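You operate a simulated robot arm through the tools that you are given. There is no shell and no other tool. Be economical: measure what you need, move in short steps, check, and stop when the job is done.

You are at the controls of a simulated robot arm. One attempt, no reset.

JOB
Take the brown reel with the latest date and leave it on the low shelf of the grey table. Then fetch the yellow reel with the earliest date and set it on the shelf in front of the fan. Then put the green reel that expires first on the black table. Then take the blue reel that expires last and leave it on top of the brown flat carton. Then take the black board from the grey table and put it on the clipped papers. Then take the green tray on the grey table and put it away on the top of the orange bench. Then lift the right front ribbed cover open. Do these in the order given.

The check looks at the end state, three seconds after you hand in, the way a careful person would. Anything else that was tipped, shoved, dropped, spilled or broken makes it a failure. A push-on lid holds only when it is set on centred and level and pressed home; a screw cap is set on level and turned clockwise until tight.

ROBOT AND FRAMES
A 7-joint arm with a two-finger parallel gripper on a trunk, on a base that drives. Base frame: it is fixed to the floor where the robot stands at the start and does not move with it; the origin is under the middle of the robot, x ahead of it, y to its left, z up. Readings come in cm, degrees, newtons and seconds.
With the tool pointing down near the work surface it reaches from about 10 to 46 cm from the robot's upright axis, wherever it stands. Its first joint turns from -143.0 to 143.0 degrees. Places, roughly: black board [150, 25, 75]; black table [350, -70, 80]; blue reel [50, -25, 100]; brown reel [50, -25, 75]; clipped papers [-175, -250, 75]; flat carton [350, -50, 75]; green reel [50, -50, 100]; green tray [175, 75, 75]; low shelf of the grey table [140, 100, 20]; right front ribbed cover [-150, -130, 100]; shelf in front of the fan [-130, 70, 90]; top of the orange bench [150, -140, 80]; yellow reel [50, -25, 50]. Payload 3 kg.
The tool frame sits at the grasp point between the pads (the TCP): z along the fingers, y along the line on which they close. The tips reach 3 cm beyond it. Largest opening 11 cm; finger width 2, thickness 1; the body of the gripper, 4.8 by 11.2 cm, starts 5.5 cm behind the TCP.
Orientation is that of the tool frame in the base frame, as [roll, pitch, yaw] about the fixed x, y, z axes, in that order (R = Rz(yaw) Ry(pitch) Rx(roll)). With the fingers straight down and closing along the base's y, the tool's x points along the base's -x, its y along +y and its z along -z.

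CONTROLS
- The arm moves only by the tool drive_tool. Its argument "rows" is a list of rows, each a list of 3 entries, a list of its own where there are three numbers: the shift along the tool's x, y, z in units of 30 mm (1.0 is 30 mm), then the turn, a rotation vector about the tool's x, y, z in units of 4 degrees (1.0 is 4 degrees), then the closure, from 0 (fully open) to 1 (shut). In form: [[[x, y, z], [ax, ay, az], fingers], ...]. A call has 1 to 20 rows; each row shifts and turns the commanded pose from where the row before left it, along the tool's axes as they then stand. A call with a number of a shift or a turn outside -1 to 1 is refused whole. Each row takes 0.2 s and may step no farther than 5 cm and 8.6 degrees from the row before; otherwise, or with a gripper value out of range, the whole call is refused. A pose out of reach is approached as far as the arm can. The call stops where the force on the tool passes 40 N (or 10 N more than at its start, if that is more) or the arm is blocked; 0.2 s more then pass. Each finger travels about 10.8 cm/s and halts on what it meets, pressing with about 25 N; the grip force reading is that of the motor and also rises with nothing between the fingers. The clock runs only during rows and for 0.2 s after the last one: add rows that do not move to give the fingers time. It gives the time, the measured TCP pose, the force on the tool (base axes), the opening and the grip force at its end, in the units of the frame above (readings bear some noise), with the torque about the TCP (base axes, N m) and any sound that the robot's microphone picked up, and new pictures: "pictures" is both (left out), scene, wrist or none.
- Cameras (640 x 400 px; columns grow to the right, rows downward): "scene" is now at [14.52, -3.71, 169.68]; the picture's right is [-0.48, -0.88, 0.00], its down [-0.71, 0.39, -0.58] and it looks along [0.51, -0.28, -0.81] (base axes); focal length 295 px, centre (320, 200). "wrist" rides on the gripper at [7.2, 1.7, -10.3] in the tool frame; the picture's right is [-0.23, 0.97, 0.00], its down [-0.76, -0.18, -0.62] and it looks along [-0.61, -0.14, 0.78] (tool axes); focal length 222 px, centre (320, 200). There is no depth. A picture from a camera that has moved, and an enlarged one, comes with that camera's place and axes in the base frame and with its lens.
- raise_lower(by): slides the trunk up (or, below 0, down) by that many cm; the arm and the scene camera ride with it, the base frame stays. It gives what a move gives, with no picture.
- base_move(legs): drives the robot by 1 to 6 legs, each [ahead, left, turn to the left] in cm, cm and degrees, along the robot's own axes; the way and the turn of a leg run together, so that a leg with both is an arc; at most 150 cm and 180 degrees a leg. The arm and the cameras ride along, it lands a little off, and it stops where it bumps. It gives what a move gives, and a new picture of the scene camera.
- pan_tilt(pan, tilt): turns the head with the scene camera to pan (to the left, within 86 degrees either way) and tilt (down, from -29 to 69), counted from straight ahead of the robot. It gives what a move gives, and a new picture of the scene camera.
- close_up(camera, box): a new picture of the part [left, top, right, bottom] of that camera's present view, enlarged. It takes no simulated time.
- close_job(): hands the job in; it is judged then, once.

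Work in short steps. Places have to be worked out from the pictures, the camera data and where the tool is seen: move nearer, look again, correct. Check each grasp and each placing, and mend what went wrong. You have 196 turns and 260 pictures in all, those below and enlarged ones among them. Open the gripper and draw the arm clear of the work before you hand the job in, unless the task says otherwise; then end with one line.

The tools are called after "Call:" as a command line: name --argument value ..., lists and objects as JSON in quotes. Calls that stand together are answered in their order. drive_tool: Moves the arm, as the interface text tells. Its arguments: {"type":"object","properties":{"rows":{"type":"array"},"pictures":{"type":"string","enum":["both","scene","wrist","none"]}},"required":["rows"]} The other tools are called the same way: raise_lower (by) slides the trunk up or down; base_move (legs) drives the base; pan_tilt (pan, tilt) turns the head that bears the scene camera; close_up (camera, box) takes an enlarged picture of a part of a camera's view; close_job () hands the job in.

At the start:

```text
t: 0.0
position: [75.95, -3.57, 130.51]
tool_rot: [-179.9, 0.1, -180.0]
force: [-0.8, 0.7, 0.2]
ft_torque: [-0.03, 0.03, 0.01]
finger_gap: 11.0
gripper_force: 0.1
trunk travel left (down, up): [-82.5, 6.5]
robot x, y, heading: [0.12, 0.09, -0.1]
head pan, tilt: [-28.8, 54.4]
```

scene: 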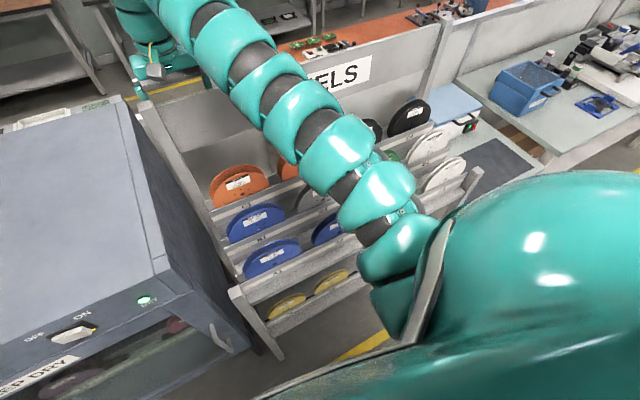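
wrist: 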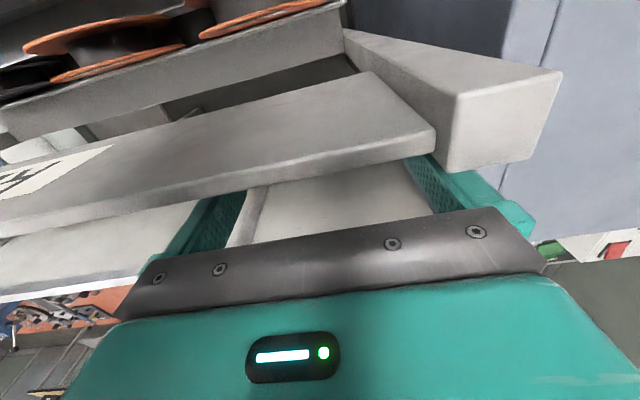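

The rack with the reels is in front to the right. I'll look around first with the head to map the scene.

Call:
pan_tilt --pan -45 --tilt 45

Call:
pan_tilt --pan 10 --tilt 30

Call:
pan_tilt --pan 80 --tilt 30

Call:
pan_tilt --pan -86 --tilt 30

```text
t: 0.8
position: [75.99, -3.61, 130.39]
tool_rot: [-179.9, -0.1, -180.0]
force: [0.0, 0.5, 0.1]
ft_torque: [-0.02, 0.0, 0.02]
finger_gap: 11.01
gripper_force: 0.0
trunk travel left (down, up): [-82.5, 6.5]
robot x, y, heading: [0.17, -0.15, -0.2]
head pan, tilt: [-45.0, 45.0]
camera scene: at [13.89, -5.95, 170.94], right [-0.71, -0.71, 0.0], down [-0.5, 0.5, -0.71], along [0.5, -0.5, -0.71], focal length 295 px, centre (320, 200)
```

scene: 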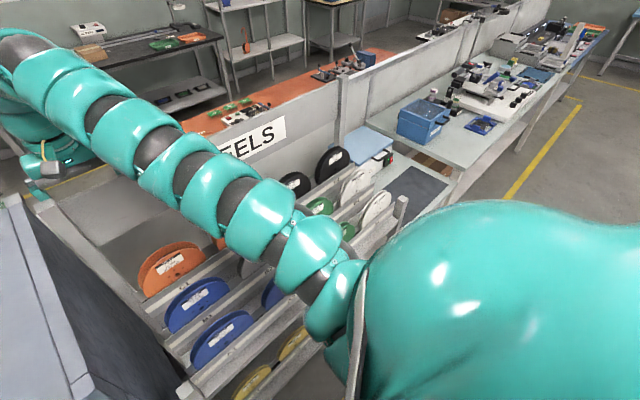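

```text
t: 2.0
position: [75.98, -3.56, 130.39]
tool_rot: [-180.0, 0.0, -180.0]
force: [-0.8, 0.2, 0.2]
ft_torque: [-0.04, -0.01, 0.0]
finger_gap: 11.03
gripper_force: 0.0
trunk travel left (down, up): [-82.5, 6.5]
robot x, y, heading: [0.06, 0.27, 0.0]
head pan, tilt: [10.0, 30.0]
camera scene: at [17.05, 1.35, 173.2], right [0.17, -0.98, 0.0], down [-0.49, -0.09, -0.87], along [0.85, 0.15, -0.5], focal length 295 px, centre (320, 200)
```

scene: 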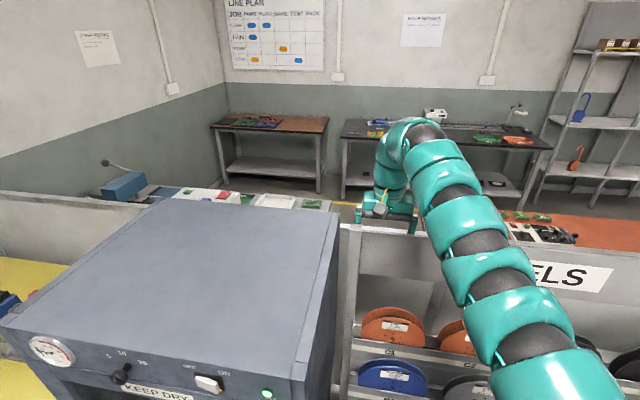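

```text
t: 3.4
position: [76.03, -3.44, 130.5]
tool_rot: [180.0, 0.0, 180.0]
force: [-0.6, -0.4, -0.3]
ft_torque: [-0.01, 0.03, 0.0]
finger_gap: 10.99
gripper_force: 0.0
trunk travel left (down, up): [-82.5, 6.5]
robot x, y, heading: [-0.04, -0.13, 0.2]
head pan, tilt: [80.0, 30.0]
camera scene: at [9.72, 8.69, 173.2], right [0.98, -0.17, 0.0], down [-0.09, -0.49, -0.87], along [0.15, 0.85, -0.5], focal length 295 px, centre (320, 200)
```

scene: 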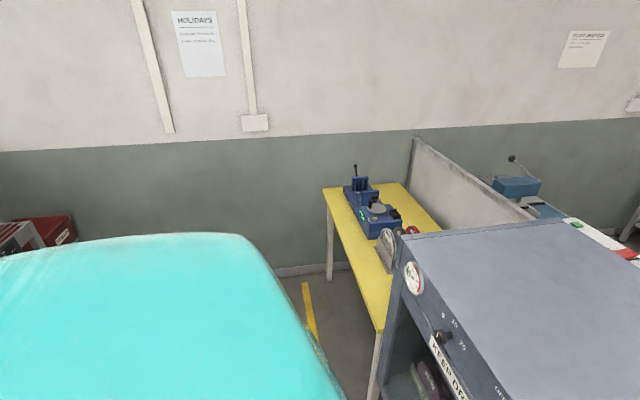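

```text
t: 6.0
position: [75.95, -3.55, 130.55]
tool_rot: [180.0, 0.0, 180.0]
force: [0.4, 0.1, 0.0]
ft_torque: [-0.01, 0.03, 0.0]
finger_gap: 11.0
gripper_force: 0.0
trunk travel left (down, up): [-82.5, 6.5]
robot x, y, heading: [-0.07, 0.1, 0.0]
head pan, tilt: [-85.9, 30.0]
camera scene: at [8.78, -9.23, 173.2], right [-1.0, -0.07, 0.0], down [-0.04, 0.5, -0.87], along [0.06, -0.86, -0.5], focal length 295 px, centre (320, 200)
```

scene: 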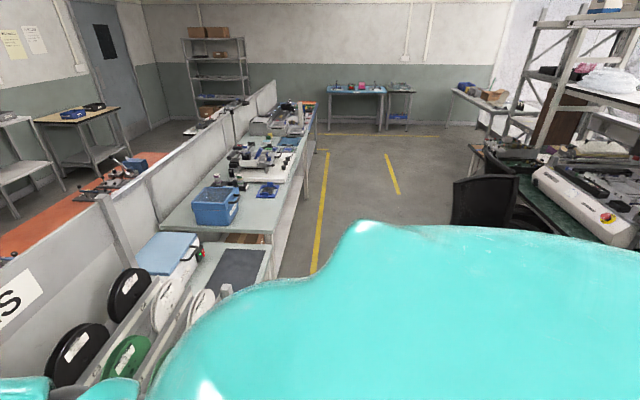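

The reels are partly hidden by the arm. I'll back off a bit and look at the rack straight on.

Call:
base_move --legs '[[-30, 0, 0]]'

Call:
pan_tilt --pan -30 --tilt 45

```text
t: 6.8
position: [75.01, -3.62, 130.24]
tool_rot: [179.8, 0.9, 178.9]
force: [16.1, 3.5, -7.6]
ft_torque: [-0.59, 0.54, -1.03]
finger_gap: 11.02
gripper_force: 0.1
trunk travel left (down, up): [-82.5, 6.5]
robot x, y, heading: [-1.87, 0.28, -0.1]
head pan, tilt: [-85.9, 30.0]
stopped in leg 1: the force on the tool passed its limit at 76 N (the readings are from after the stop); the commanded pose is now the measured one
camera scene: at [7.47, -9.09, 173.17], right [-1.0, -0.07, 0.0], down [-0.04, 0.5, -0.87], along [0.06, -0.86, -0.5], focal length 295 px, centre (320, 200)
```

scene: 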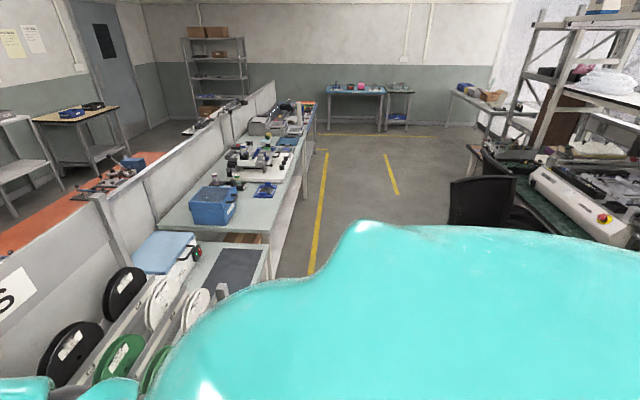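

```text
t: 8.1
position: [74.95, -3.64, 130.23]
tool_rot: [179.9, 0.8, 179.1]
force: [23.5, 4.0, -4.8]
ft_torque: [-0.42, 0.86, -1.45]
finger_gap: 11.0
gripper_force: 0.2
trunk travel left (down, up): [-82.5, 6.5]
robot x, y, heading: [-1.72, 0.23, -0.1]
head pan, tilt: [-30.0, 45.0]
camera scene: at [13.89, -4.17, 170.89], right [-0.5, -0.87, 0.0], down [-0.61, 0.35, -0.7], along [0.61, -0.35, -0.71], focal length 295 px, centre (320, 200)
```

scene: 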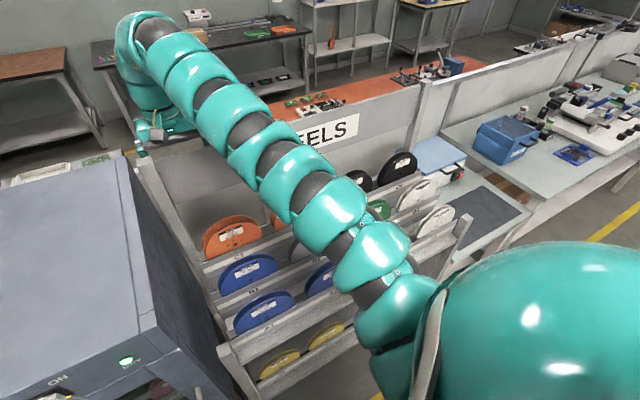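

The back-up bumped: the fingers hang behind the rack's back panel. I'll shift the tool forward 2 cm and then lift it clear.

Call:
drive_tool --rows '[[[-0.7, 0, 0], [0, 0, 0], 0], [[0, 0, -1], [0, 0, 0], 0], [[0, 0, -1], [0, 0, 0], 0], [[0, 0, -1], [0, 0, 0], 0], [[0, 0, -1], [0, 0, 0], 0], [[0, 0, -1], [0, 0, 0], 0]]' --pictures "both"

```text
t: 9.5
position: [75.43, -3.76, 132.65]
tool_rot: [179.7, 0.9, 179.1]
force: [-0.4, 0.8, 0.5]
ft_torque: [-0.02, 0.01, 0.01]
finger_gap: 11.0
gripper_force: 0.1
out of reach, approached as far as the arm can: row 1, 2, 3, 4, 5, 6
trunk travel left (down, up): [-82.5, 6.5]
robot x, y, heading: [-1.81, -0.15, 0.2]
head pan, tilt: [-30.0, 45.0]
camera scene: at [13.32, -4.27, 170.94], right [-0.5, -0.87, 0.0], down [-0.61, 0.35, -0.71], along [0.61, -0.35, -0.71], focal length 295 px, centre (320, 200)
camera wrist: at [68.06, -2.02, 142.88], right [0.24, 0.97, 0.01], down [0.75, -0.19, 0.64], along [0.62, -0.15, -0.77], focal length 222 px, centre (320, 200)
```

scene: 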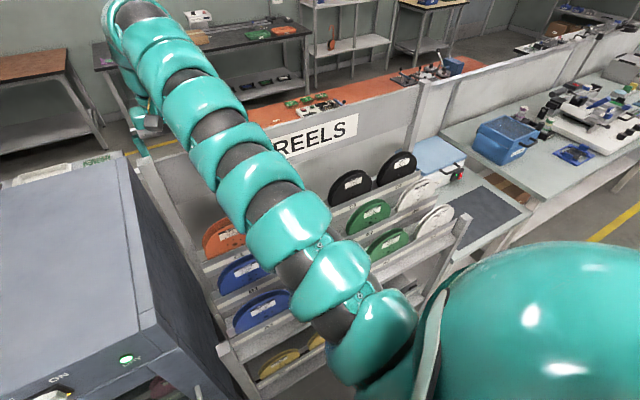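
wrist: 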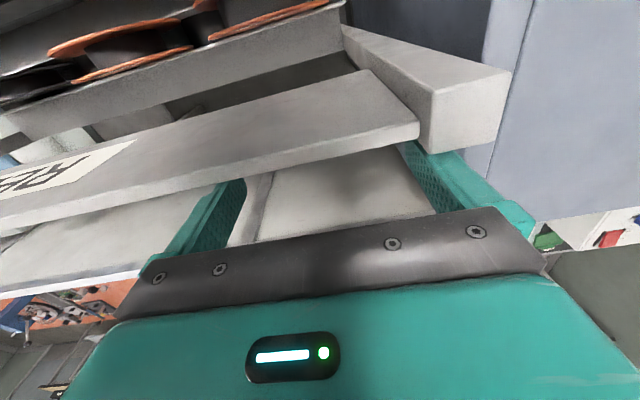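

Call:
raise_lower --by 6.3

Call:
drive_tool --rows '[[[0, 0, 0], [0, 0, 0], 0]]' --pictures "wrist"

```text
t: 10.5
position: [75.4, -3.88, 138.93]
tool_rot: [179.8, 0.9, 179.2]
force: [0.5, 0.1, -0.1]
ft_torque: [-0.03, -0.02, -0.01]
finger_gap: 11.0
gripper_force: 0.2
trunk travel left (down, up): [-88.8, 0.2]
robot x, y, heading: [-1.77, 0.04, 0.0]
head pan, tilt: [-30.0, 45.0]
```

```text
t: 10.9
position: [75.48, -3.82, 139.13]
tool_rot: [179.9, 0.9, 179.2]
force: [-0.3, -0.6, 0.0]
ft_torque: [0.03, 0.01, -0.02]
finger_gap: 11.0
gripper_force: 0.0
trunk travel left (down, up): [-88.8, 0.2]
robot x, y, heading: [-1.9, -0.38, -0.1]
head pan, tilt: [-30.0, 45.0]
camera wrist: at [68.02, -2.01, 149.19], right [0.24, 0.97, 0.01], down [0.75, -0.19, 0.64], along [0.62, -0.15, -0.77], focal length 222 px, centre (320, 200)
```

wrist: 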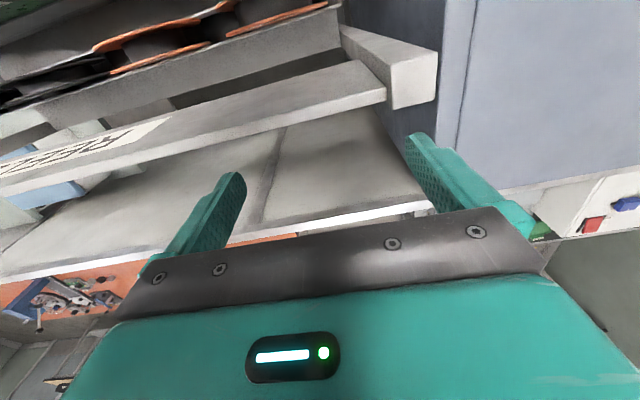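

Panel top is about z 133.5 and the fingertips are now at 136, so they clear it. I'll back the base off slowly.

Call:
base_move --legs '[[-45, 0, 0]]'

```text
t: 13.6
position: [30.53, -3.87, 138.9]
tool_rot: [179.8, 1.0, 179.2]
force: [0.8, 0.7, 0.3]
ft_torque: [0.0, -0.01, 0.0]
finger_gap: 11.02
gripper_force: 0.0
trunk travel left (down, up): [-88.8, 0.2]
robot x, y, heading: [-46.5, 0.16, -0.2]
head pan, tilt: [-30.0, 45.0]
camera scene: at [-31.58, -4.29, 177.24], right [-0.5, -0.87, 0.0], down [-0.61, 0.35, -0.71], along [0.61, -0.35, -0.71], focal length 295 px, centre (320, 200)
```

scene: 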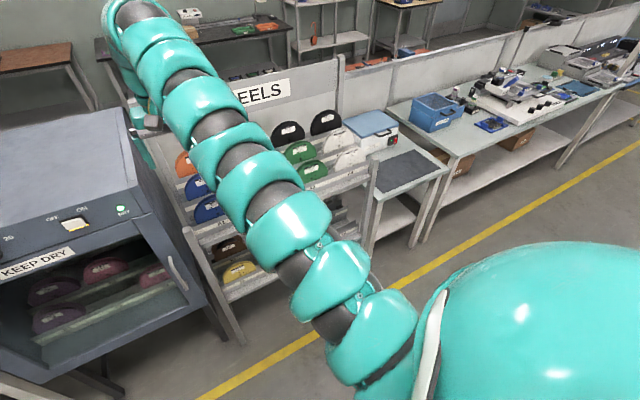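

Clear. Now I'll retract the tool toward the robot so it stops blocking the view.

Call:
drive_tool --rows '[[[1, 0, 0], [0, 0, 0], 0], [[1, 0, 0], [0, 0, 0], 0], [[1, 0, 0], [0, 0, 0], 0], [[1, 0, 0], [0, 0, 0], 0], [[1, 0, 0], [0, 0, 0], 0], [[1, 0, 0], [0, 0, 0], 0], [[1, 0, 0], [0, 0, 0], 0], [[1, 0, 0], [0, 0, 0], 0], [[1, 0, 0], [0, 0, 0], 0], [[1, 0, 0], [0, 0, 0], 0], [[1, 0, 0], [0, 0, 0], 0], [[1, 0, 0], [0, 0, 0], 0]]' --pictures "scene"

Call:
raise_lower --by -25

Call:
pan_tilt --pan -30 --tilt 30

```text
t: 16.2
position: [20.16, -2.38, 134.22]
tool_rot: [179.8, 1.0, 179.2]
force: [0.3, 0.5, -0.4]
ft_torque: [0.02, -0.02, 0.0]
finger_gap: 11.01
gripper_force: 0.1
out of reach, approached as far as the arm can: row 1, 2, 3, 4, 5, 6, 7, 8, 9, 10, 11, 12
trunk travel left (down, up): [-88.8, 0.2]
robot x, y, heading: [-46.88, 0.15, -0.3]
head pan, tilt: [-30.0, 45.0]
camera scene: at [-31.52, -4.29, 177.24], right [-0.5, -0.87, 0.0], down [-0.61, 0.35, -0.71], along [0.61, -0.35, -0.71], focal length 295 px, centre (320, 200)
```

scene: 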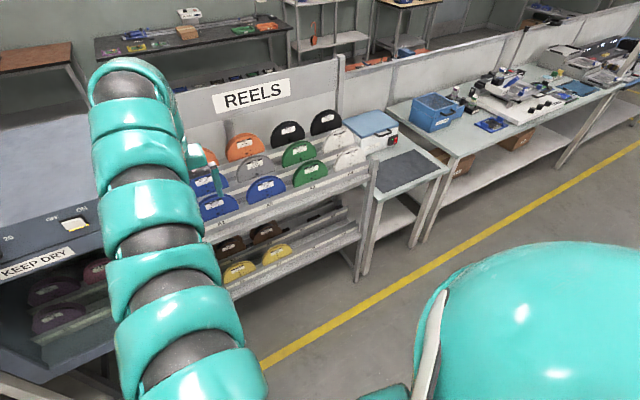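

```text
t: 18.8
position: [20.12, -2.47, 109.36]
tool_rot: [179.9, 1.0, 179.1]
force: [0.0, -0.2, -0.1]
ft_torque: [-0.04, -0.01, 0.01]
finger_gap: 11.02
gripper_force: 0.1
trunk travel left (down, up): [-63.8, 25.2]
robot x, y, heading: [-46.46, -0.2, -0.1]
head pan, tilt: [-30.0, 45.0]
```

```text
t: 19.6
position: [20.19, -2.39, 109.33]
tool_rot: [179.9, 1.0, 179.0]
force: [-0.4, 0.6, -0.6]
ft_torque: [0.01, -0.01, -0.02]
finger_gap: 11.01
gripper_force: 0.0
trunk travel left (down, up): [-63.8, 25.2]
robot x, y, heading: [-46.75, 0.19, -0.2]
head pan, tilt: [-30.0, 30.0]
camera scene: at [-30.74, -4.74, 154.49], right [-0.5, -0.87, 0.0], down [-0.43, 0.25, -0.87], along [0.75, -0.43, -0.5], focal length 295 px, centre (320, 200)
```

scene: 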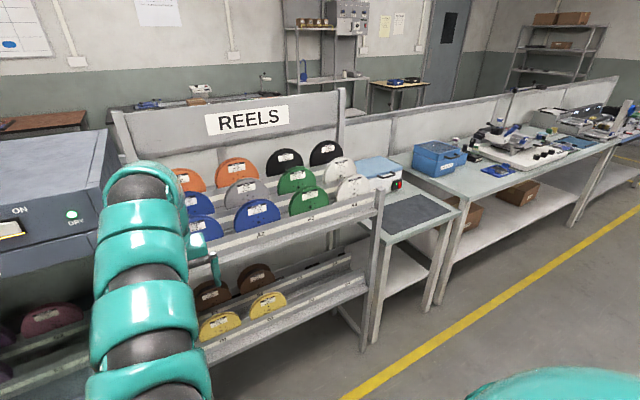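

Now the reels are visible. I'll enlarge the labels.

Call:
close_up --camera "scene" --box '[170, 130, 290, 250]'

Call:
close_up --camera "scene" --box '[270, 135, 350, 225]'

Call:
close_up --camera "scene" --box '[190, 255, 300, 345]'

```text
3.33 times, centred on (230, 190) of scene
camera zoom: at [-30.74, -4.74, 154.49], right [-0.5, -0.87, 0.0], down [-0.43, 0.25, -0.87], along [0.75, -0.43, -0.5], focal length 983 px, centre (620, 233)
```

zoom: 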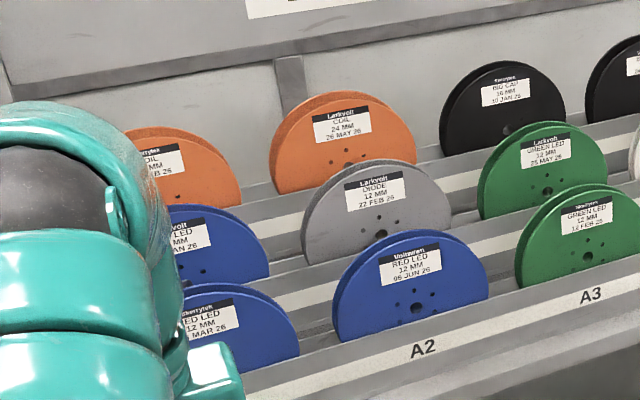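

```text
4.44 times, centred on (310, 180) of scene
camera zoom: at [-30.74, -4.74, 154.49], right [-0.5, -0.87, 0.0], down [-0.43, 0.25, -0.87], along [0.75, -0.43, -0.5], focal length 1310 px, centre (364, 289)
```

zoom: 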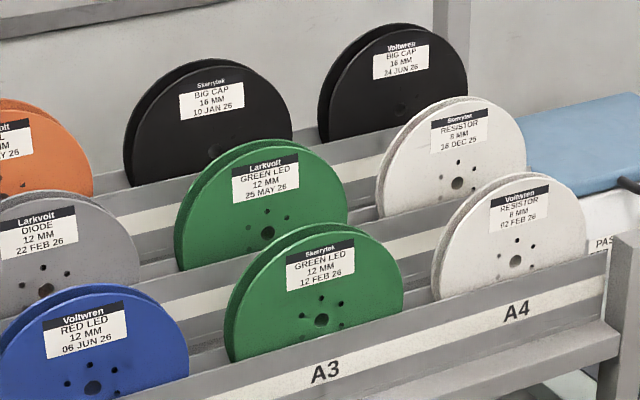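

```text
4.44 times, centred on (245, 300) of scene
camera zoom: at [-30.74, -4.74, 154.49], right [-0.5, -0.87, 0.0], down [-0.43, 0.25, -0.87], along [0.75, -0.43, -0.5], focal length 1310 px, centre (653, -244)
```

zoom: 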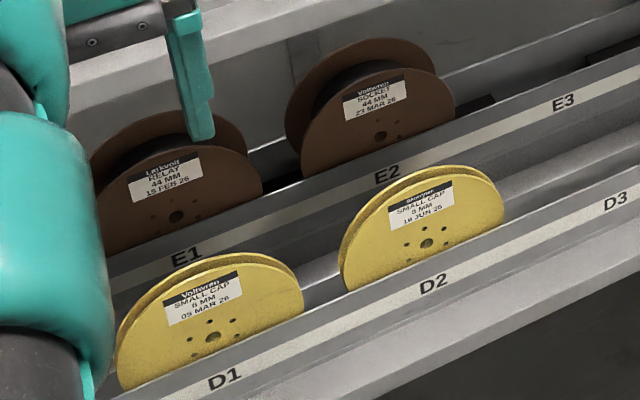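

Call:
close_up --camera "scene" --box '[195, 275, 275, 325]'

Call:
close_up --camera "scene" --box '[180, 185, 280, 247]'

Call:
close_up --camera "scene" --box '[255, 292, 290, 314]'

```text
8.00 times, centred on (235, 300) of scene
camera zoom: at [-30.74, -4.74, 154.49], right [-0.5, -0.87, 0.0], down [-0.43, 0.25, -0.87], along [0.75, -0.43, -0.5], focal length 2358 px, centre (1000, -600)
```

zoom: 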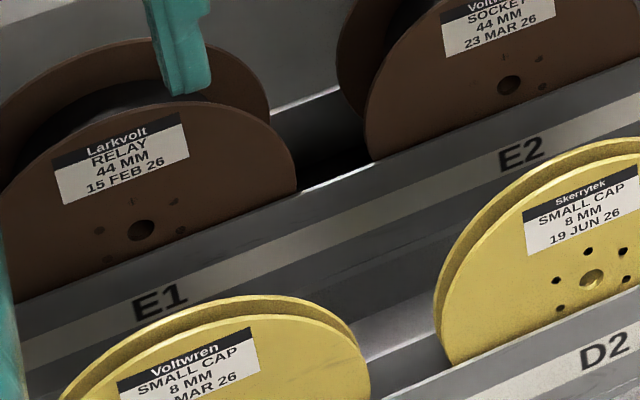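

```text
6.40 times, centred on (230, 216) of scene
camera zoom: at [-30.74, -4.74, 154.49], right [-0.5, -0.87, 0.0], down [-0.43, 0.25, -0.87], along [0.75, -0.43, -0.5], focal length 1887 px, centre (896, 98)
```

zoom: 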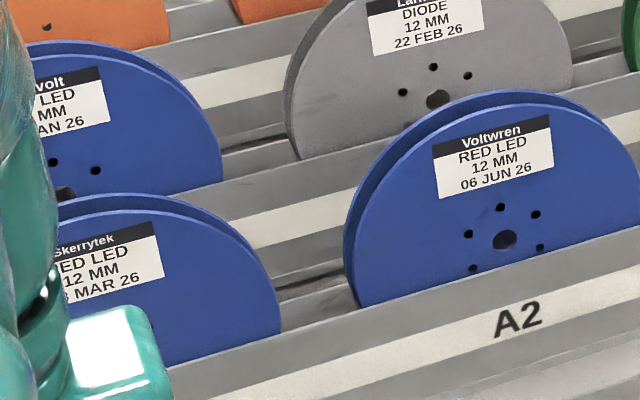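

```text
16.00 times, centred on (272, 303) of scene
camera zoom: at [-30.74, -4.74, 154.49], right [-0.5, -0.87, 0.0], down [-0.43, 0.25, -0.87], along [0.75, -0.43, -0.5], focal length 4717 px, centre (1080, -1448)
```

zoom: 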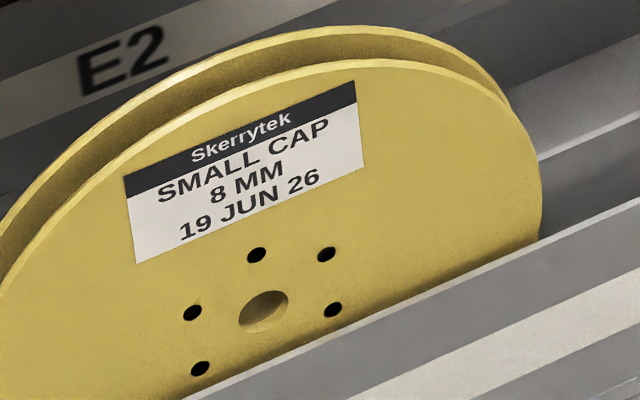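

Targets so far: brown E2 (23 Mar 26), yellow D1 (Mar 26), green A3 front (12 Feb 26), blue A2 front (06 Jun 26). I'll shift the base back and right and lower the trunk for a better look at the lower tier and the left end of the rack.

Call:
base_move --legs '[[-15, -40, 0]]'

Call:
raise_lower --by -30

Call:
pan_tilt --pan 5 --tilt 25

```text
t: 22.2
position: [5.43, -42.83, 109.32]
tool_rot: [179.9, 1.0, 179.1]
force: [-0.5, 0.2, 0.4]
ft_torque: [-0.04, 0.04, -0.03]
finger_gap: 10.97
gripper_force: 0.1
trunk travel left (down, up): [-63.8, 25.2]
robot x, y, heading: [-60.98, -40.19, 0.1]
head pan, tilt: [-30.0, 30.0]
camera scene: at [-45.4, -45.18, 154.5], right [-0.5, -0.87, 0.0], down [-0.43, 0.25, -0.87], along [0.75, -0.43, -0.5], focal length 295 px, centre (320, 200)
```

scene: 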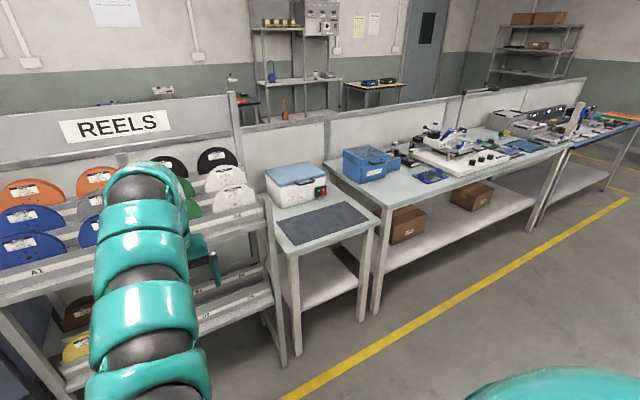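

```text
t: 25.2
position: [5.49, -42.73, 79.37]
tool_rot: [179.9, 1.0, 179.4]
force: [-0.1, -0.6, -0.2]
ft_torque: [0.0, 0.03, 0.0]
finger_gap: 10.98
gripper_force: 0.1
trunk travel left (down, up): [-33.8, 55.2]
robot x, y, heading: [-61.59, -40.52, -0.2]
head pan, tilt: [-30.0, 30.0]
```

```text
t: 26.2
position: [5.53, -42.81, 79.33]
tool_rot: [179.9, 0.9, 179.2]
force: [0.3, 0.6, 0.0]
ft_torque: [0.02, -0.02, -0.02]
finger_gap: 10.99
gripper_force: 0.0
trunk travel left (down, up): [-33.8, 55.2]
robot x, y, heading: [-61.42, -40.6, 0.2]
head pan, tilt: [5.0, 25.0]
camera scene: at [-44.03, -39.78, 125.3], right [0.09, -1.0, 0.0], down [-0.42, -0.04, -0.91], along [0.9, 0.08, -0.42], focal length 295 px, centre (320, 200)
```

scene: 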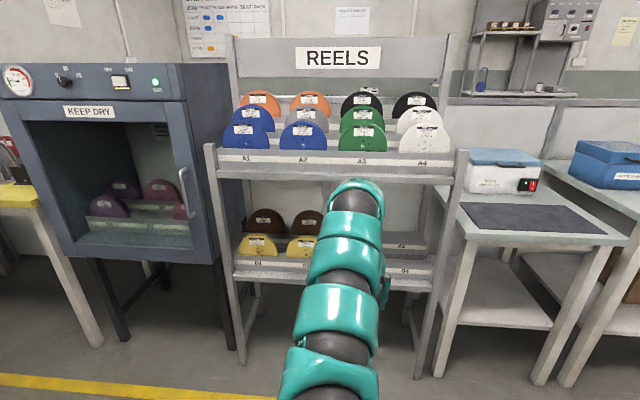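

Let me re-read the yellow and blue labels from this angle, to be sure.

Call:
close_up --camera "scene" --box '[235, 205, 325, 261]'

Call:
close_up --camera "scene" --box '[215, 85, 335, 160]'

Call:
close_up --camera "scene" --box '[200, 190, 470, 360]'

```text
7.11 times, centred on (280, 233) of scene
camera zoom: at [-44.03, -39.78, 125.3], right [0.09, -1.0, 0.0], down [-0.42, -0.04, -0.91], along [0.9, 0.08, -0.42], focal length 2096 px, centre (604, -35)
```

zoom: 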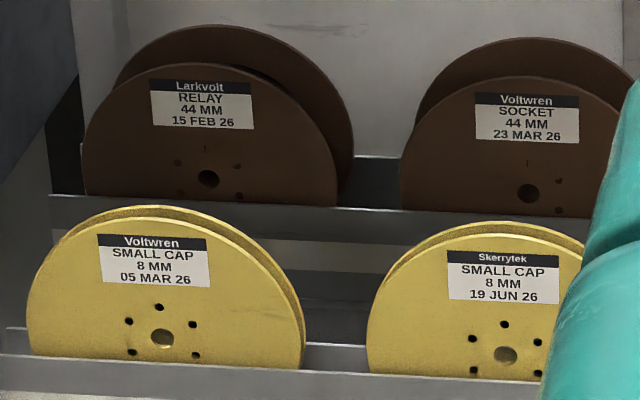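

```text
5.33 times, centred on (275, 122) of scene
camera zoom: at [-44.03, -39.78, 125.3], right [0.09, -1.0, 0.0], down [-0.42, -0.04, -0.91], along [0.9, 0.08, -0.42], focal length 1572 px, centre (560, 613)
```

zoom: 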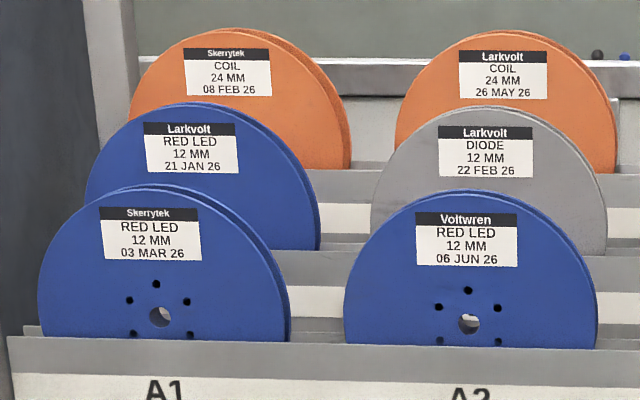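

```text
2.35 times, centred on (335, 275) of scene
camera zoom: at [-44.03, -39.78, 125.3], right [0.09, -1.0, 0.0], down [-0.42, -0.04, -0.91], along [0.9, 0.08, -0.42], focal length 694 px, centre (285, 24)
```

zoom: 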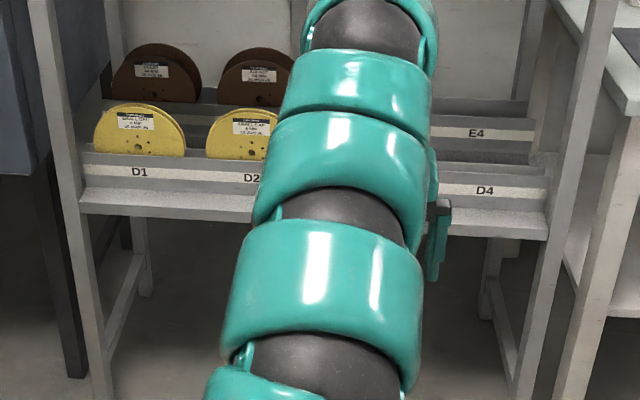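

Labels confirmed. Brown E2's hub is near (58,-26,63), under the upper shelf (underside about z 90), so I will have to come in sideways, pinching across its thickness from the empty right side. I'll test the wrist orientation in free space: tool pointing left and 30° down.

Call:
drive_tool --rows '[[[0.5, 0, 0], [-0.556, 0.556, 0.963], 0], [[0, 0, 0], [-0.556, 0.556, 0.963], 0], [[0, 0, 0], [-0.556, 0.556, 0.963], 0], [[0, 0, 0], [-0.556, 0.556, 0.963], 0], [[0, 0, 0], [-0.556, 0.556, 0.963], 0], [[0, 0, 0], [-0.556, 0.556, 0.963], 0], [[0, 0, 0], [-0.556, 0.556, 0.963], 0], [[0, 0, 0], [-0.556, 0.556, 0.963], 0], [[0, 0, 0], [-0.556, 0.556, 0.963], 0], [[0, 0, 0], [-0.556, 0.556, 0.963], 0], [[0, 0, 0], [-0.556, 0.556, 0.963], 0], [[0, 0, 0], [-0.556, 0.556, 0.963], 0], [[0, 0, 0], [-0.556, 0.556, 0.963], 0], [[0, 0, 0], [-0.556, 0.556, 0.963], 0], [[0, 0, 0], [-0.556, 0.556, 0.963], 0], [[0, 0, 0], [-0.556, 0.556, 0.963], 0], [[0, 0, 0], [-0.556, 0.556, 0.963], 0], [[0, 0, 0], [-0.556, 0.556, 0.963], 0], [[0, 0, 0], [-0.556, 0.556, 0.963], 0], [[0, 0, 0], [-0.556, 0.556, 0.963], 0]]' --pictures "both"

```text
t: 30.4
position: [10.88, -41.72, 74.44]
tool_rot: [174.4, -57.7, 98.0]
force: [-0.3, -0.5, 0.6]
ft_torque: [-0.01, 0.0, -0.01]
finger_gap: 11.01
gripper_force: 0.1
out of reach, approached as far as the arm can: row 1, 2, 3, 4, 5, 6, 8, 16, 17, 18, 19, 20
trunk travel left (down, up): [-33.8, 55.2]
robot x, y, heading: [-61.0, -40.57, 0.2]
head pan, tilt: [5.0, 25.0]
camera scene: at [-44.03, -39.78, 125.3], right [0.09, -1.0, 0.0], down [-0.42, -0.04, -0.91], along [0.9, 0.08, -0.42], focal length 295 px, centre (320, 200)
camera wrist: at [12.15, -46.53, 86.18], right [0.99, -0.07, -0.14], down [-0.11, -0.94, -0.32], along [-0.11, 0.33, -0.94], focal length 222 px, centre (320, 200)
```

scene: 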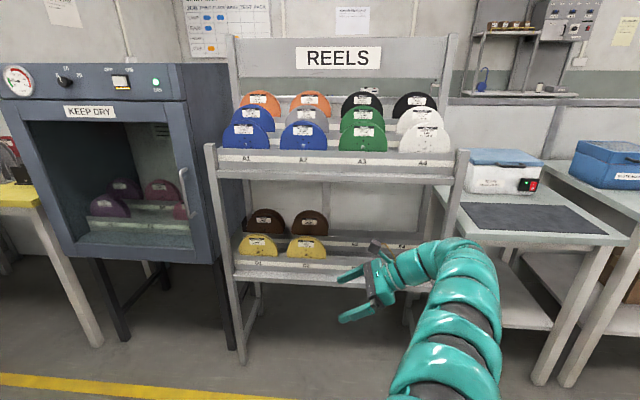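
wrist: 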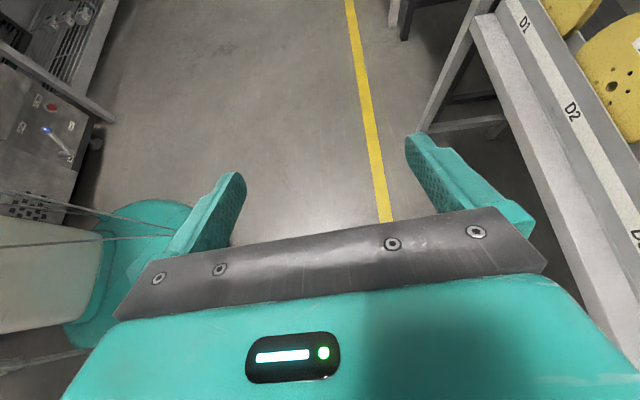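

The orientation works but the arm is at full stretch. I'll finish the turn and pull the tool back toward the robot.

Call:
drive_tool --rows '[[[0, -1, 0], [-0.556, 0.556, 0.963], 0], [[0, -1, 0], [-0.1, 0.1, 0.1], 0], [[0, -1, 0], [0, 0, 0], 0], [[0, 0, 0], [0, 0, 0], 0]]' --pictures "none"

```text
t: 31.4
position: [11.44, -42.54, 72.78]
tool_rot: [178.4, -60.5, 90.3]
force: [0.1, -0.2, 0.1]
ft_torque: [0.0, 0.0, -0.01]
finger_gap: 11.01
gripper_force: 0.0
out of reach, approached as far as the arm can: row 1, 2, 3
trunk travel left (down, up): [-33.8, 55.2]
robot x, y, heading: [-61.12, -40.24, 0.1]
head pan, tilt: [5.0, 25.0]
```

Call:
drive_tool --rows '[[[-0.87, 0, 0.5], [0, 0, 0], 0], [[-0.87, 0, 0.5], [0, 0, 0], 0], [[-0.87, 0, 0.5], [0, 0, 0], 0], [[-0.87, 0, 0.5], [0, 0, 0], 0]]' --pictures "none"

```text
t: 32.4
position: [11.62, -42.37, 60.5]
tool_rot: [178.2, -60.4, 90.3]
force: [0.6, 0.1, 1.0]
ft_torque: [-0.01, -0.02, -0.01]
finger_gap: 10.98
gripper_force: 0.2
trunk travel left (down, up): [-33.8, 55.2]
robot x, y, heading: [-61.39, -39.99, 0.2]
head pan, tilt: [5.0, 25.0]
```

Call:
drive_tool --rows '[[[0, -1, 0], [0, 0, 0], 0], [[0, -1, 0], [0, 0, 0], 0], [[0, -1, 0], [0, 0, 0], 0], [[0, -1, 0], [0, 0, 0], 0]]' --pictures "none"

```text
t: 33.4
position: [4.25, -42.46, 57.63]
tool_rot: [178.4, -60.6, 90.4]
force: [0.0, 0.7, -0.2]
ft_torque: [0.0, -0.01, -0.02]
finger_gap: 11.0
gripper_force: 0.1
out of reach, approached as far as the arm can: row 2, 3, 4
trunk travel left (down, up): [-33.8, 55.2]
robot x, y, heading: [-61.49, -40.63, 0.3]
head pan, tilt: [5.0, 25.0]
```

The tool pose holds at about 66 cm ahead of the axis. I'll raise the trunk to bring the tool to z≈70 and drive in part way, then check clearances.

Call:
raise_lower --by 12.5

Call:
base_move --legs '[[30, 3.5, 0]]'

Call:
drive_tool --rows '[[[0, 0, 0], [0, 0, 0], 0.27], [[0, 0, 0], [0, 0, 0], 0.27]]' --pictures "wrist"

```text
t: 35.0
position: [4.18, -42.34, 70.21]
tool_rot: [178.3, -60.4, 90.2]
force: [0.1, -0.1, 1.1]
ft_torque: [-0.01, -0.01, 0.03]
finger_gap: 11.0
gripper_force: 0.1
trunk travel left (down, up): [-46.3, 42.7]
robot x, y, heading: [-61.54, -40.09, -0.2]
head pan, tilt: [5.0, 25.0]
```

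```text
t: 37.0
position: [34.52, -38.95, 70.09]
tool_rot: [178.4, -60.6, 90.2]
force: [-0.3, -0.3, -0.1]
ft_torque: [-0.02, -0.02, 0.02]
finger_gap: 11.0
gripper_force: 0.1
trunk travel left (down, up): [-46.3, 42.7]
robot x, y, heading: [-31.15, -36.97, 0.1]
head pan, tilt: [5.0, 25.0]
camera scene: at [-13.8, -36.31, 137.79], right [0.09, -1.0, 0.0], down [-0.42, -0.04, -0.91], along [0.9, 0.08, -0.42], focal length 295 px, centre (320, 200)
```

scene: 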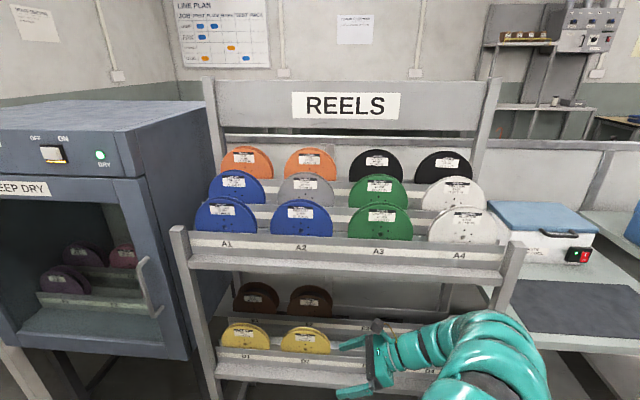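

```text
t: 37.6
position: [34.45, -38.97, 70.15]
tool_rot: [178.3, -60.5, 90.2]
force: [0.3, -0.5, 0.0]
ft_torque: [-0.01, -0.03, -0.01]
finger_gap: 8.01
gripper_force: 0.2
trunk travel left (down, up): [-46.3, 42.7]
robot x, y, heading: [-31.25, -36.95, -0.0]
head pan, tilt: [5.0, 25.0]
camera wrist: at [35.83, -44.44, 81.57], right [0.97, -0.13, -0.18], down [-0.19, -0.91, -0.36], along [-0.12, 0.38, -0.92], focal length 222 px, centre (320, 200)
```

wrist: 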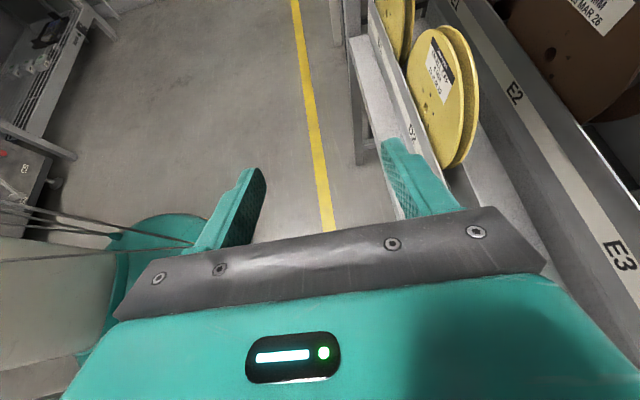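

Call:
pan_tilt --pan -20 --tilt 50

```text
t: 38.5
position: [34.52, -38.98, 70.14]
tool_rot: [178.4, -60.6, 90.2]
force: [-0.2, -0.2, 0.5]
ft_torque: [-0.01, -0.02, -0.01]
finger_gap: 8.01
gripper_force: 0.0
trunk travel left (down, up): [-46.3, 42.7]
robot x, y, heading: [-31.24, -36.87, 0.1]
head pan, tilt: [-20.0, 50.0]
camera scene: at [-15.78, -39.74, 134.05], right [-0.34, -0.94, 0.0], down [-0.72, 0.26, -0.64], along [0.6, -0.22, -0.77], focal length 295 px, centre (320, 200)
```

scene: 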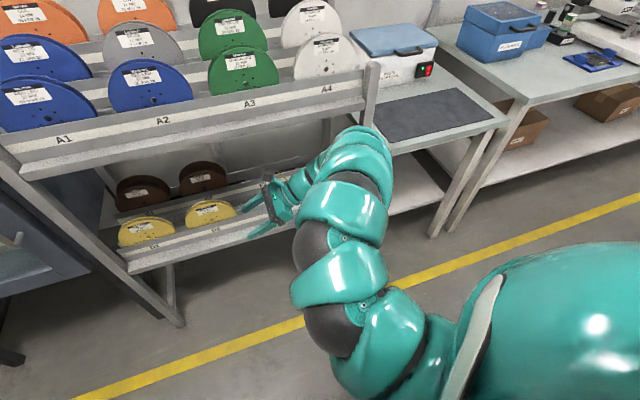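

The wrist would sit close beneath the shelf; I'll flatten the tool to about 15° below horizontal for clearance.

Call:
drive_tool --rows '[[[0, 0, 0], [0, 0.94, 0], 0.27], [[0, 0, 0], [0, 0.94, 0], 0.27], [[0, 0, 0], [0, 0.94, 0], 0.27], [[0, 0, 0], [0, 0.94, 0], 0.27], [[0, 0, 0], [0, 0, 0], 0.27]]' --pictures "both"

```text
t: 39.7
position: [34.43, -39.02, 70.1]
tool_rot: [176.7, -75.6, 92.0]
force: [-0.3, 0.0, 0.0]
ft_torque: [0.01, -0.02, -0.02]
finger_gap: 8.02
gripper_force: 0.1
trunk travel left (down, up): [-46.3, 42.7]
robot x, y, heading: [-31.0, -36.91, 0.2]
head pan, tilt: [-20.0, 50.0]
camera scene: at [-15.78, -39.75, 134.05], right [-0.34, -0.94, 0.0], down [-0.72, 0.26, -0.64], along [0.6, -0.22, -0.77], focal length 295 px, centre (320, 200)
camera wrist: at [35.75, -47.25, 79.76], right [0.98, -0.08, -0.21], down [-0.19, -0.79, -0.59], along [-0.12, 0.61, -0.78], focal length 222 px, centre (320, 200)
```

scene: 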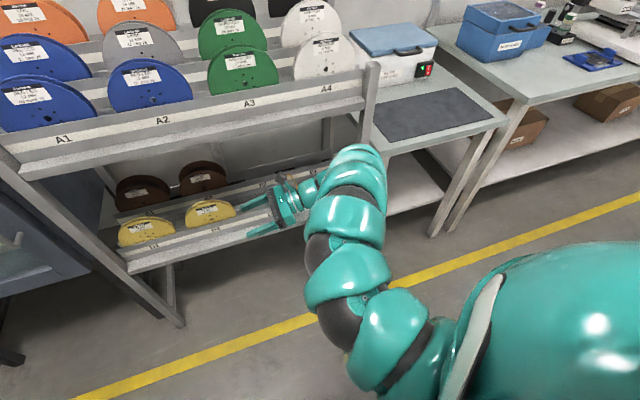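
wrist: 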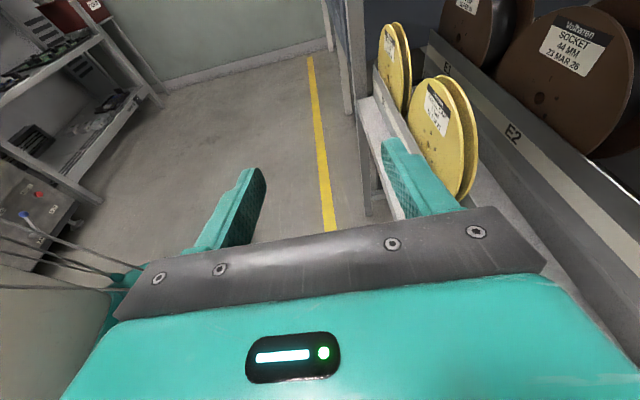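

I'll flatten further to ~8° and come in over the reel top (z≈73), then descend with fingers straddling it; that keeps the wrist away from the rack leg. First reorient, raise 3 cm and sidestep left 11 cm.

Call:
drive_tool --rows '[[[0, 0, 0], [0, 0.9, 0], 0.27], [[0, 0, 0], [0, 0.9, 0], 0.27], [[0, 0, 0], [0, 0, 0], 0.27]]' --pictures "none"

Call:
raise_lower --by 3

Call:
base_move --legs '[[0, 11, 0]]'

Call:
base_move --legs '[[10, 0, 0]]'

Call:
drive_tool --rows '[[[0, 0, 0], [0, 0, 0], 0.27]]' --pictures "wrist"

```text
t: 40.5
position: [34.47, -38.96, 70.14]
tool_rot: [173.5, -82.8, 95.3]
force: [-0.4, -0.6, 0.3]
ft_torque: [0.04, -0.04, 0.0]
finger_gap: 8.02
gripper_force: 0.1
trunk travel left (down, up): [-46.3, 42.7]
robot x, y, heading: [-31.07, -36.59, -0.2]
head pan, tilt: [-20.0, 50.0]
```

```text
t: 41.2
position: [34.43, -38.99, 73.14]
tool_rot: [173.9, -82.6, 94.8]
force: [-0.5, -0.6, -0.5]
ft_torque: [0.03, 0.01, -0.02]
finger_gap: 8.02
gripper_force: 0.1
trunk travel left (down, up): [-49.3, 39.7]
robot x, y, heading: [-31.14, -36.76, -0.1]
head pan, tilt: [-20.0, 50.0]
```

```text
t: 42.4
position: [34.56, -27.97, 73.04]
tool_rot: [173.8, -82.7, 95.1]
force: [-0.8, 0.8, 0.2]
ft_torque: [0.02, 0.03, 0.01]
finger_gap: 8.05
gripper_force: 0.1
trunk travel left (down, up): [-49.3, 39.7]
robot x, y, heading: [-31.5, -26.21, 0.2]
head pan, tilt: [-20.0, 50.0]
camera scene: at [-15.8, -28.79, 137.05], right [-0.34, -0.94, 0.0], down [-0.72, 0.26, -0.64], along [0.6, -0.22, -0.77], focal length 295 px, centre (320, 200)
```

scene: 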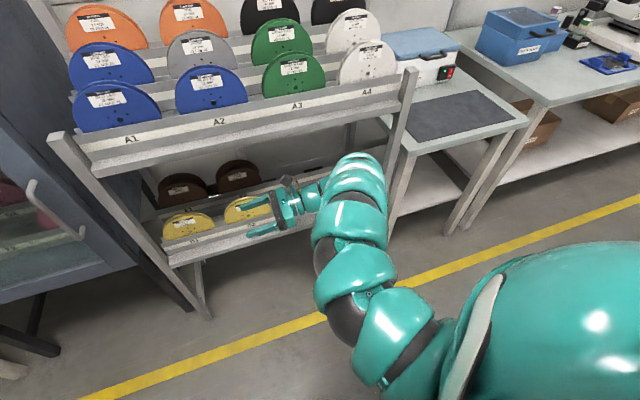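

```text
t: 43.6
position: [44.5, -28.01, 73.23]
tool_rot: [174.1, -82.8, 94.8]
force: [-0.2, 0.4, 0.2]
ft_torque: [0.03, -0.01, 0.0]
finger_gap: 8.04
gripper_force: 0.0
trunk travel left (down, up): [-49.3, 39.7]
robot x, y, heading: [-21.07, -26.3, 0.1]
head pan, tilt: [-20.0, 50.0]
camera scene: at [-5.6, -28.85, 137.03], right [-0.34, -0.94, 0.0], down [-0.72, 0.26, -0.64], along [0.6, -0.22, -0.77], focal length 295 px, centre (320, 200)
```

scene: 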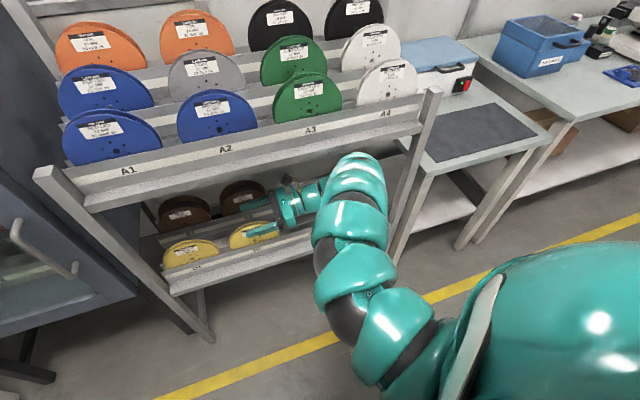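

```text
t: 44.0
position: [44.59, -28.03, 73.04]
tool_rot: [173.5, -82.6, 95.3]
force: [-0.3, 0.3, -0.1]
ft_torque: [0.02, 0.02, 0.02]
finger_gap: 8.04
gripper_force: 0.0
trunk travel left (down, up): [-49.3, 39.7]
robot x, y, heading: [-21.26, -26.0, -0.0]
head pan, tilt: [-20.0, 50.0]
camera wrist: at [45.9, -37.38, 81.66], right [0.98, -0.05, -0.21], down [-0.18, -0.71, -0.68], along [-0.12, 0.7, -0.7], focal length 222 px, centre (320, 200)
```

wrist: 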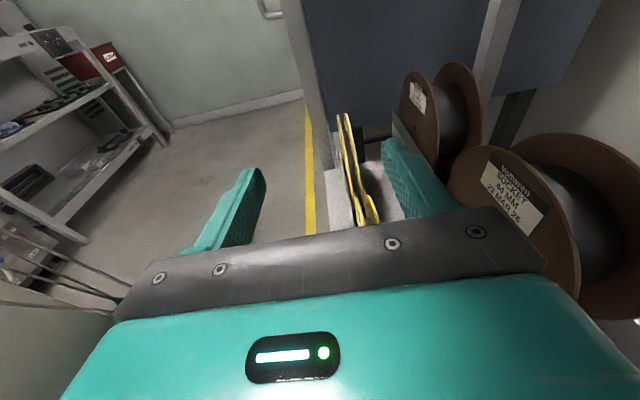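

Reel planes look vertical, hand is over the tops and clear of leg and lip. Drive 16 cm further so the fingers straddle E2.

Call:
base_move --legs '[[15, 0, 0]]'

Call:
drive_tool --rows '[[[0, 0, 0], [0, 0, 0], 0.27]]' --pictures "wrist"

```text
t: 45.0
position: [47.75, -28.36, 72.74]
tool_rot: [-178.1, -82.5, 86.4]
force: [-0.1, -0.5, 0.3]
ft_torque: [-0.02, -0.04, 0.04]
finger_gap: 8.04
gripper_force: 0.0
trunk travel left (down, up): [-49.3, 39.7]
robot x, y, heading: [-17.01, -25.66, -0.2]
head pan, tilt: [-20.0, 50.0]
stopped in leg 1: the robot was blocked; the commanded pose is now the measured one
camera scene: at [-2.24, -28.59, 137.19], right [-0.34, -0.94, 0.0], down [-0.72, 0.26, -0.65], along [0.61, -0.22, -0.76], focal length 295 px, centre (320, 200)
```

scene: 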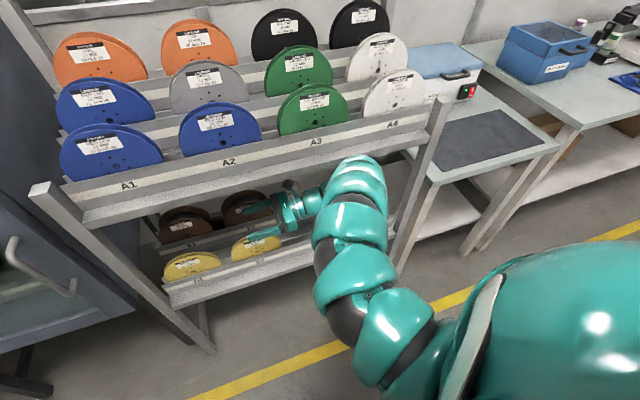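

```text
t: 45.4
position: [47.8, -28.26, 72.53]
tool_rot: [-178.0, -82.6, 86.4]
force: [0.3, -0.2, 0.2]
ft_torque: [0.0, -0.03, 0.0]
finger_gap: 8.03
gripper_force: 0.1
trunk travel left (down, up): [-49.3, 39.7]
robot x, y, heading: [-16.51, -26.12, -0.1]
head pan, tilt: [-20.0, 50.0]
camera wrist: at [49.12, -37.64, 81.17], right [0.97, -0.06, -0.23], down [-0.2, -0.71, -0.67], along [-0.13, 0.7, -0.7], focal length 222 px, centre (320, 200)
```

wrist: 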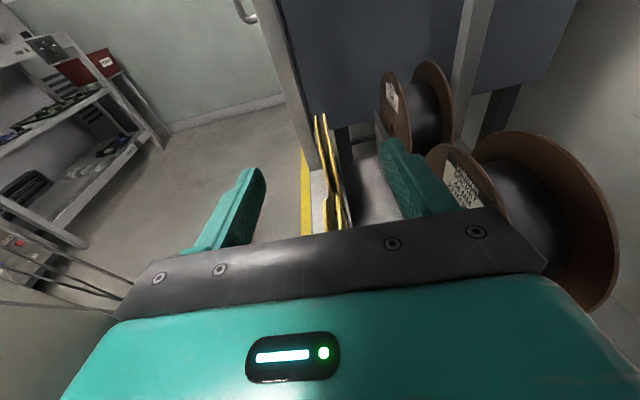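

Blocked: the arm's bulge under the hand touched the upper shelf's lip. I'll back out, then lower the trunk and raise the arm relative to it so the forearm comes in lower.

Call:
base_move --legs '[[-25, 0, 0]]'

Call:
drive_tool --rows '[[[1, 0, -0.14], [0, 0, 0], 0.27], [[1, 0, -0.14], [0, 0, 0], 0.27], [[1, 0, -0.14], [0, 0, 0], 0.27], [[1, 0, -0.14], [0, 0, 0], 0.27], [[0, 1, 0], [0, 0, 0], 0.27]]' --pictures "none"

Call:
raise_lower --by -12

Call:
pan_tilt --pan -20 --tilt 40

```text
t: 47.2
position: [23.22, -28.71, 72.31]
tool_rot: [-175.3, -82.7, 83.8]
force: [0.2, -0.2, -0.5]
ft_torque: [0.01, -0.03, 0.0]
finger_gap: 8.06
gripper_force: 0.0
trunk travel left (down, up): [-49.3, 39.7]
robot x, y, heading: [-41.1, -26.32, -0.5]
head pan, tilt: [-20.0, 50.0]
camera scene: at [-26.24, -28.8, 137.06], right [-0.35, -0.94, 0.0], down [-0.72, 0.27, -0.64], along [0.6, -0.22, -0.77], focal length 295 px, centre (320, 200)
```

scene: 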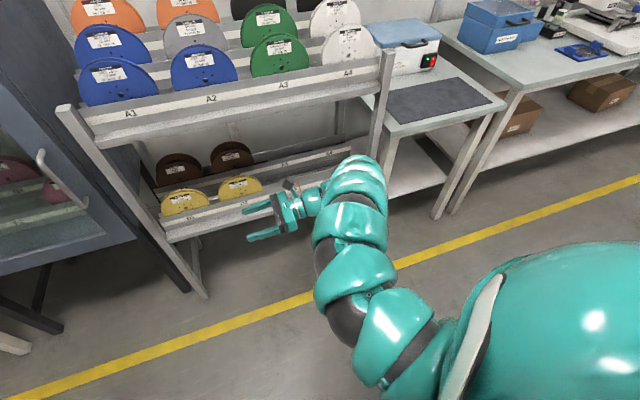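

```text
t: 48.4
position: [27.86, -28.8, 83.13]
tool_rot: [-174.9, -82.7, 83.3]
force: [0.6, 1.2, -0.1]
ft_torque: [0.01, -0.03, 0.02]
finger_gap: 8.03
gripper_force: 0.1
out of reach, approached as far as the arm can: row 4
trunk travel left (down, up): [-49.3, 39.7]
robot x, y, heading: [-41.2, -25.82, -0.6]
head pan, tilt: [-20.0, 50.0]
```

```text
t: 49.9
position: [27.88, -28.95, 71.27]
tool_rot: [-175.3, -82.7, 83.6]
force: [0.5, -0.2, 0.1]
ft_torque: [-0.02, -0.01, -0.03]
finger_gap: 8.04
gripper_force: 0.0
trunk travel left (down, up): [-37.3, 51.7]
robot x, y, heading: [-41.74, -26.17, -0.3]
head pan, tilt: [-20.0, 50.0]
```

```text
t: 50.6
position: [27.87, -28.87, 71.27]
tool_rot: [-175.3, -82.6, 83.5]
force: [-0.8, 0.7, -0.4]
ft_torque: [0.04, -0.01, 0.03]
finger_gap: 8.02
gripper_force: 0.1
trunk travel left (down, up): [-37.3, 51.7]
robot x, y, heading: [-41.52, -25.79, -0.5]
head pan, tilt: [-20.0, 40.0]
camera scene: at [-25.43, -29.08, 126.46], right [-0.35, -0.94, 0.0], down [-0.6, 0.22, -0.77], along [0.72, -0.27, -0.64], focal length 295 px, centre (320, 200)
```

scene: 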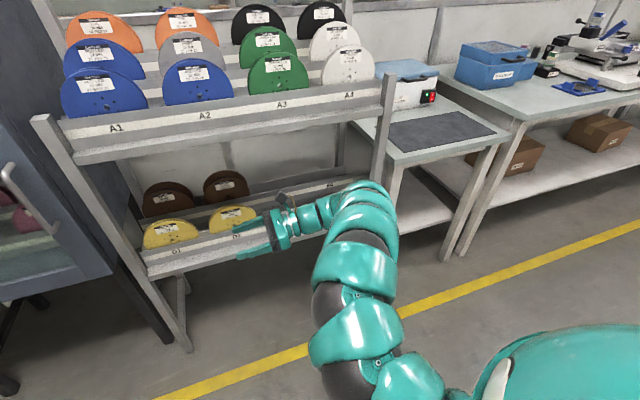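

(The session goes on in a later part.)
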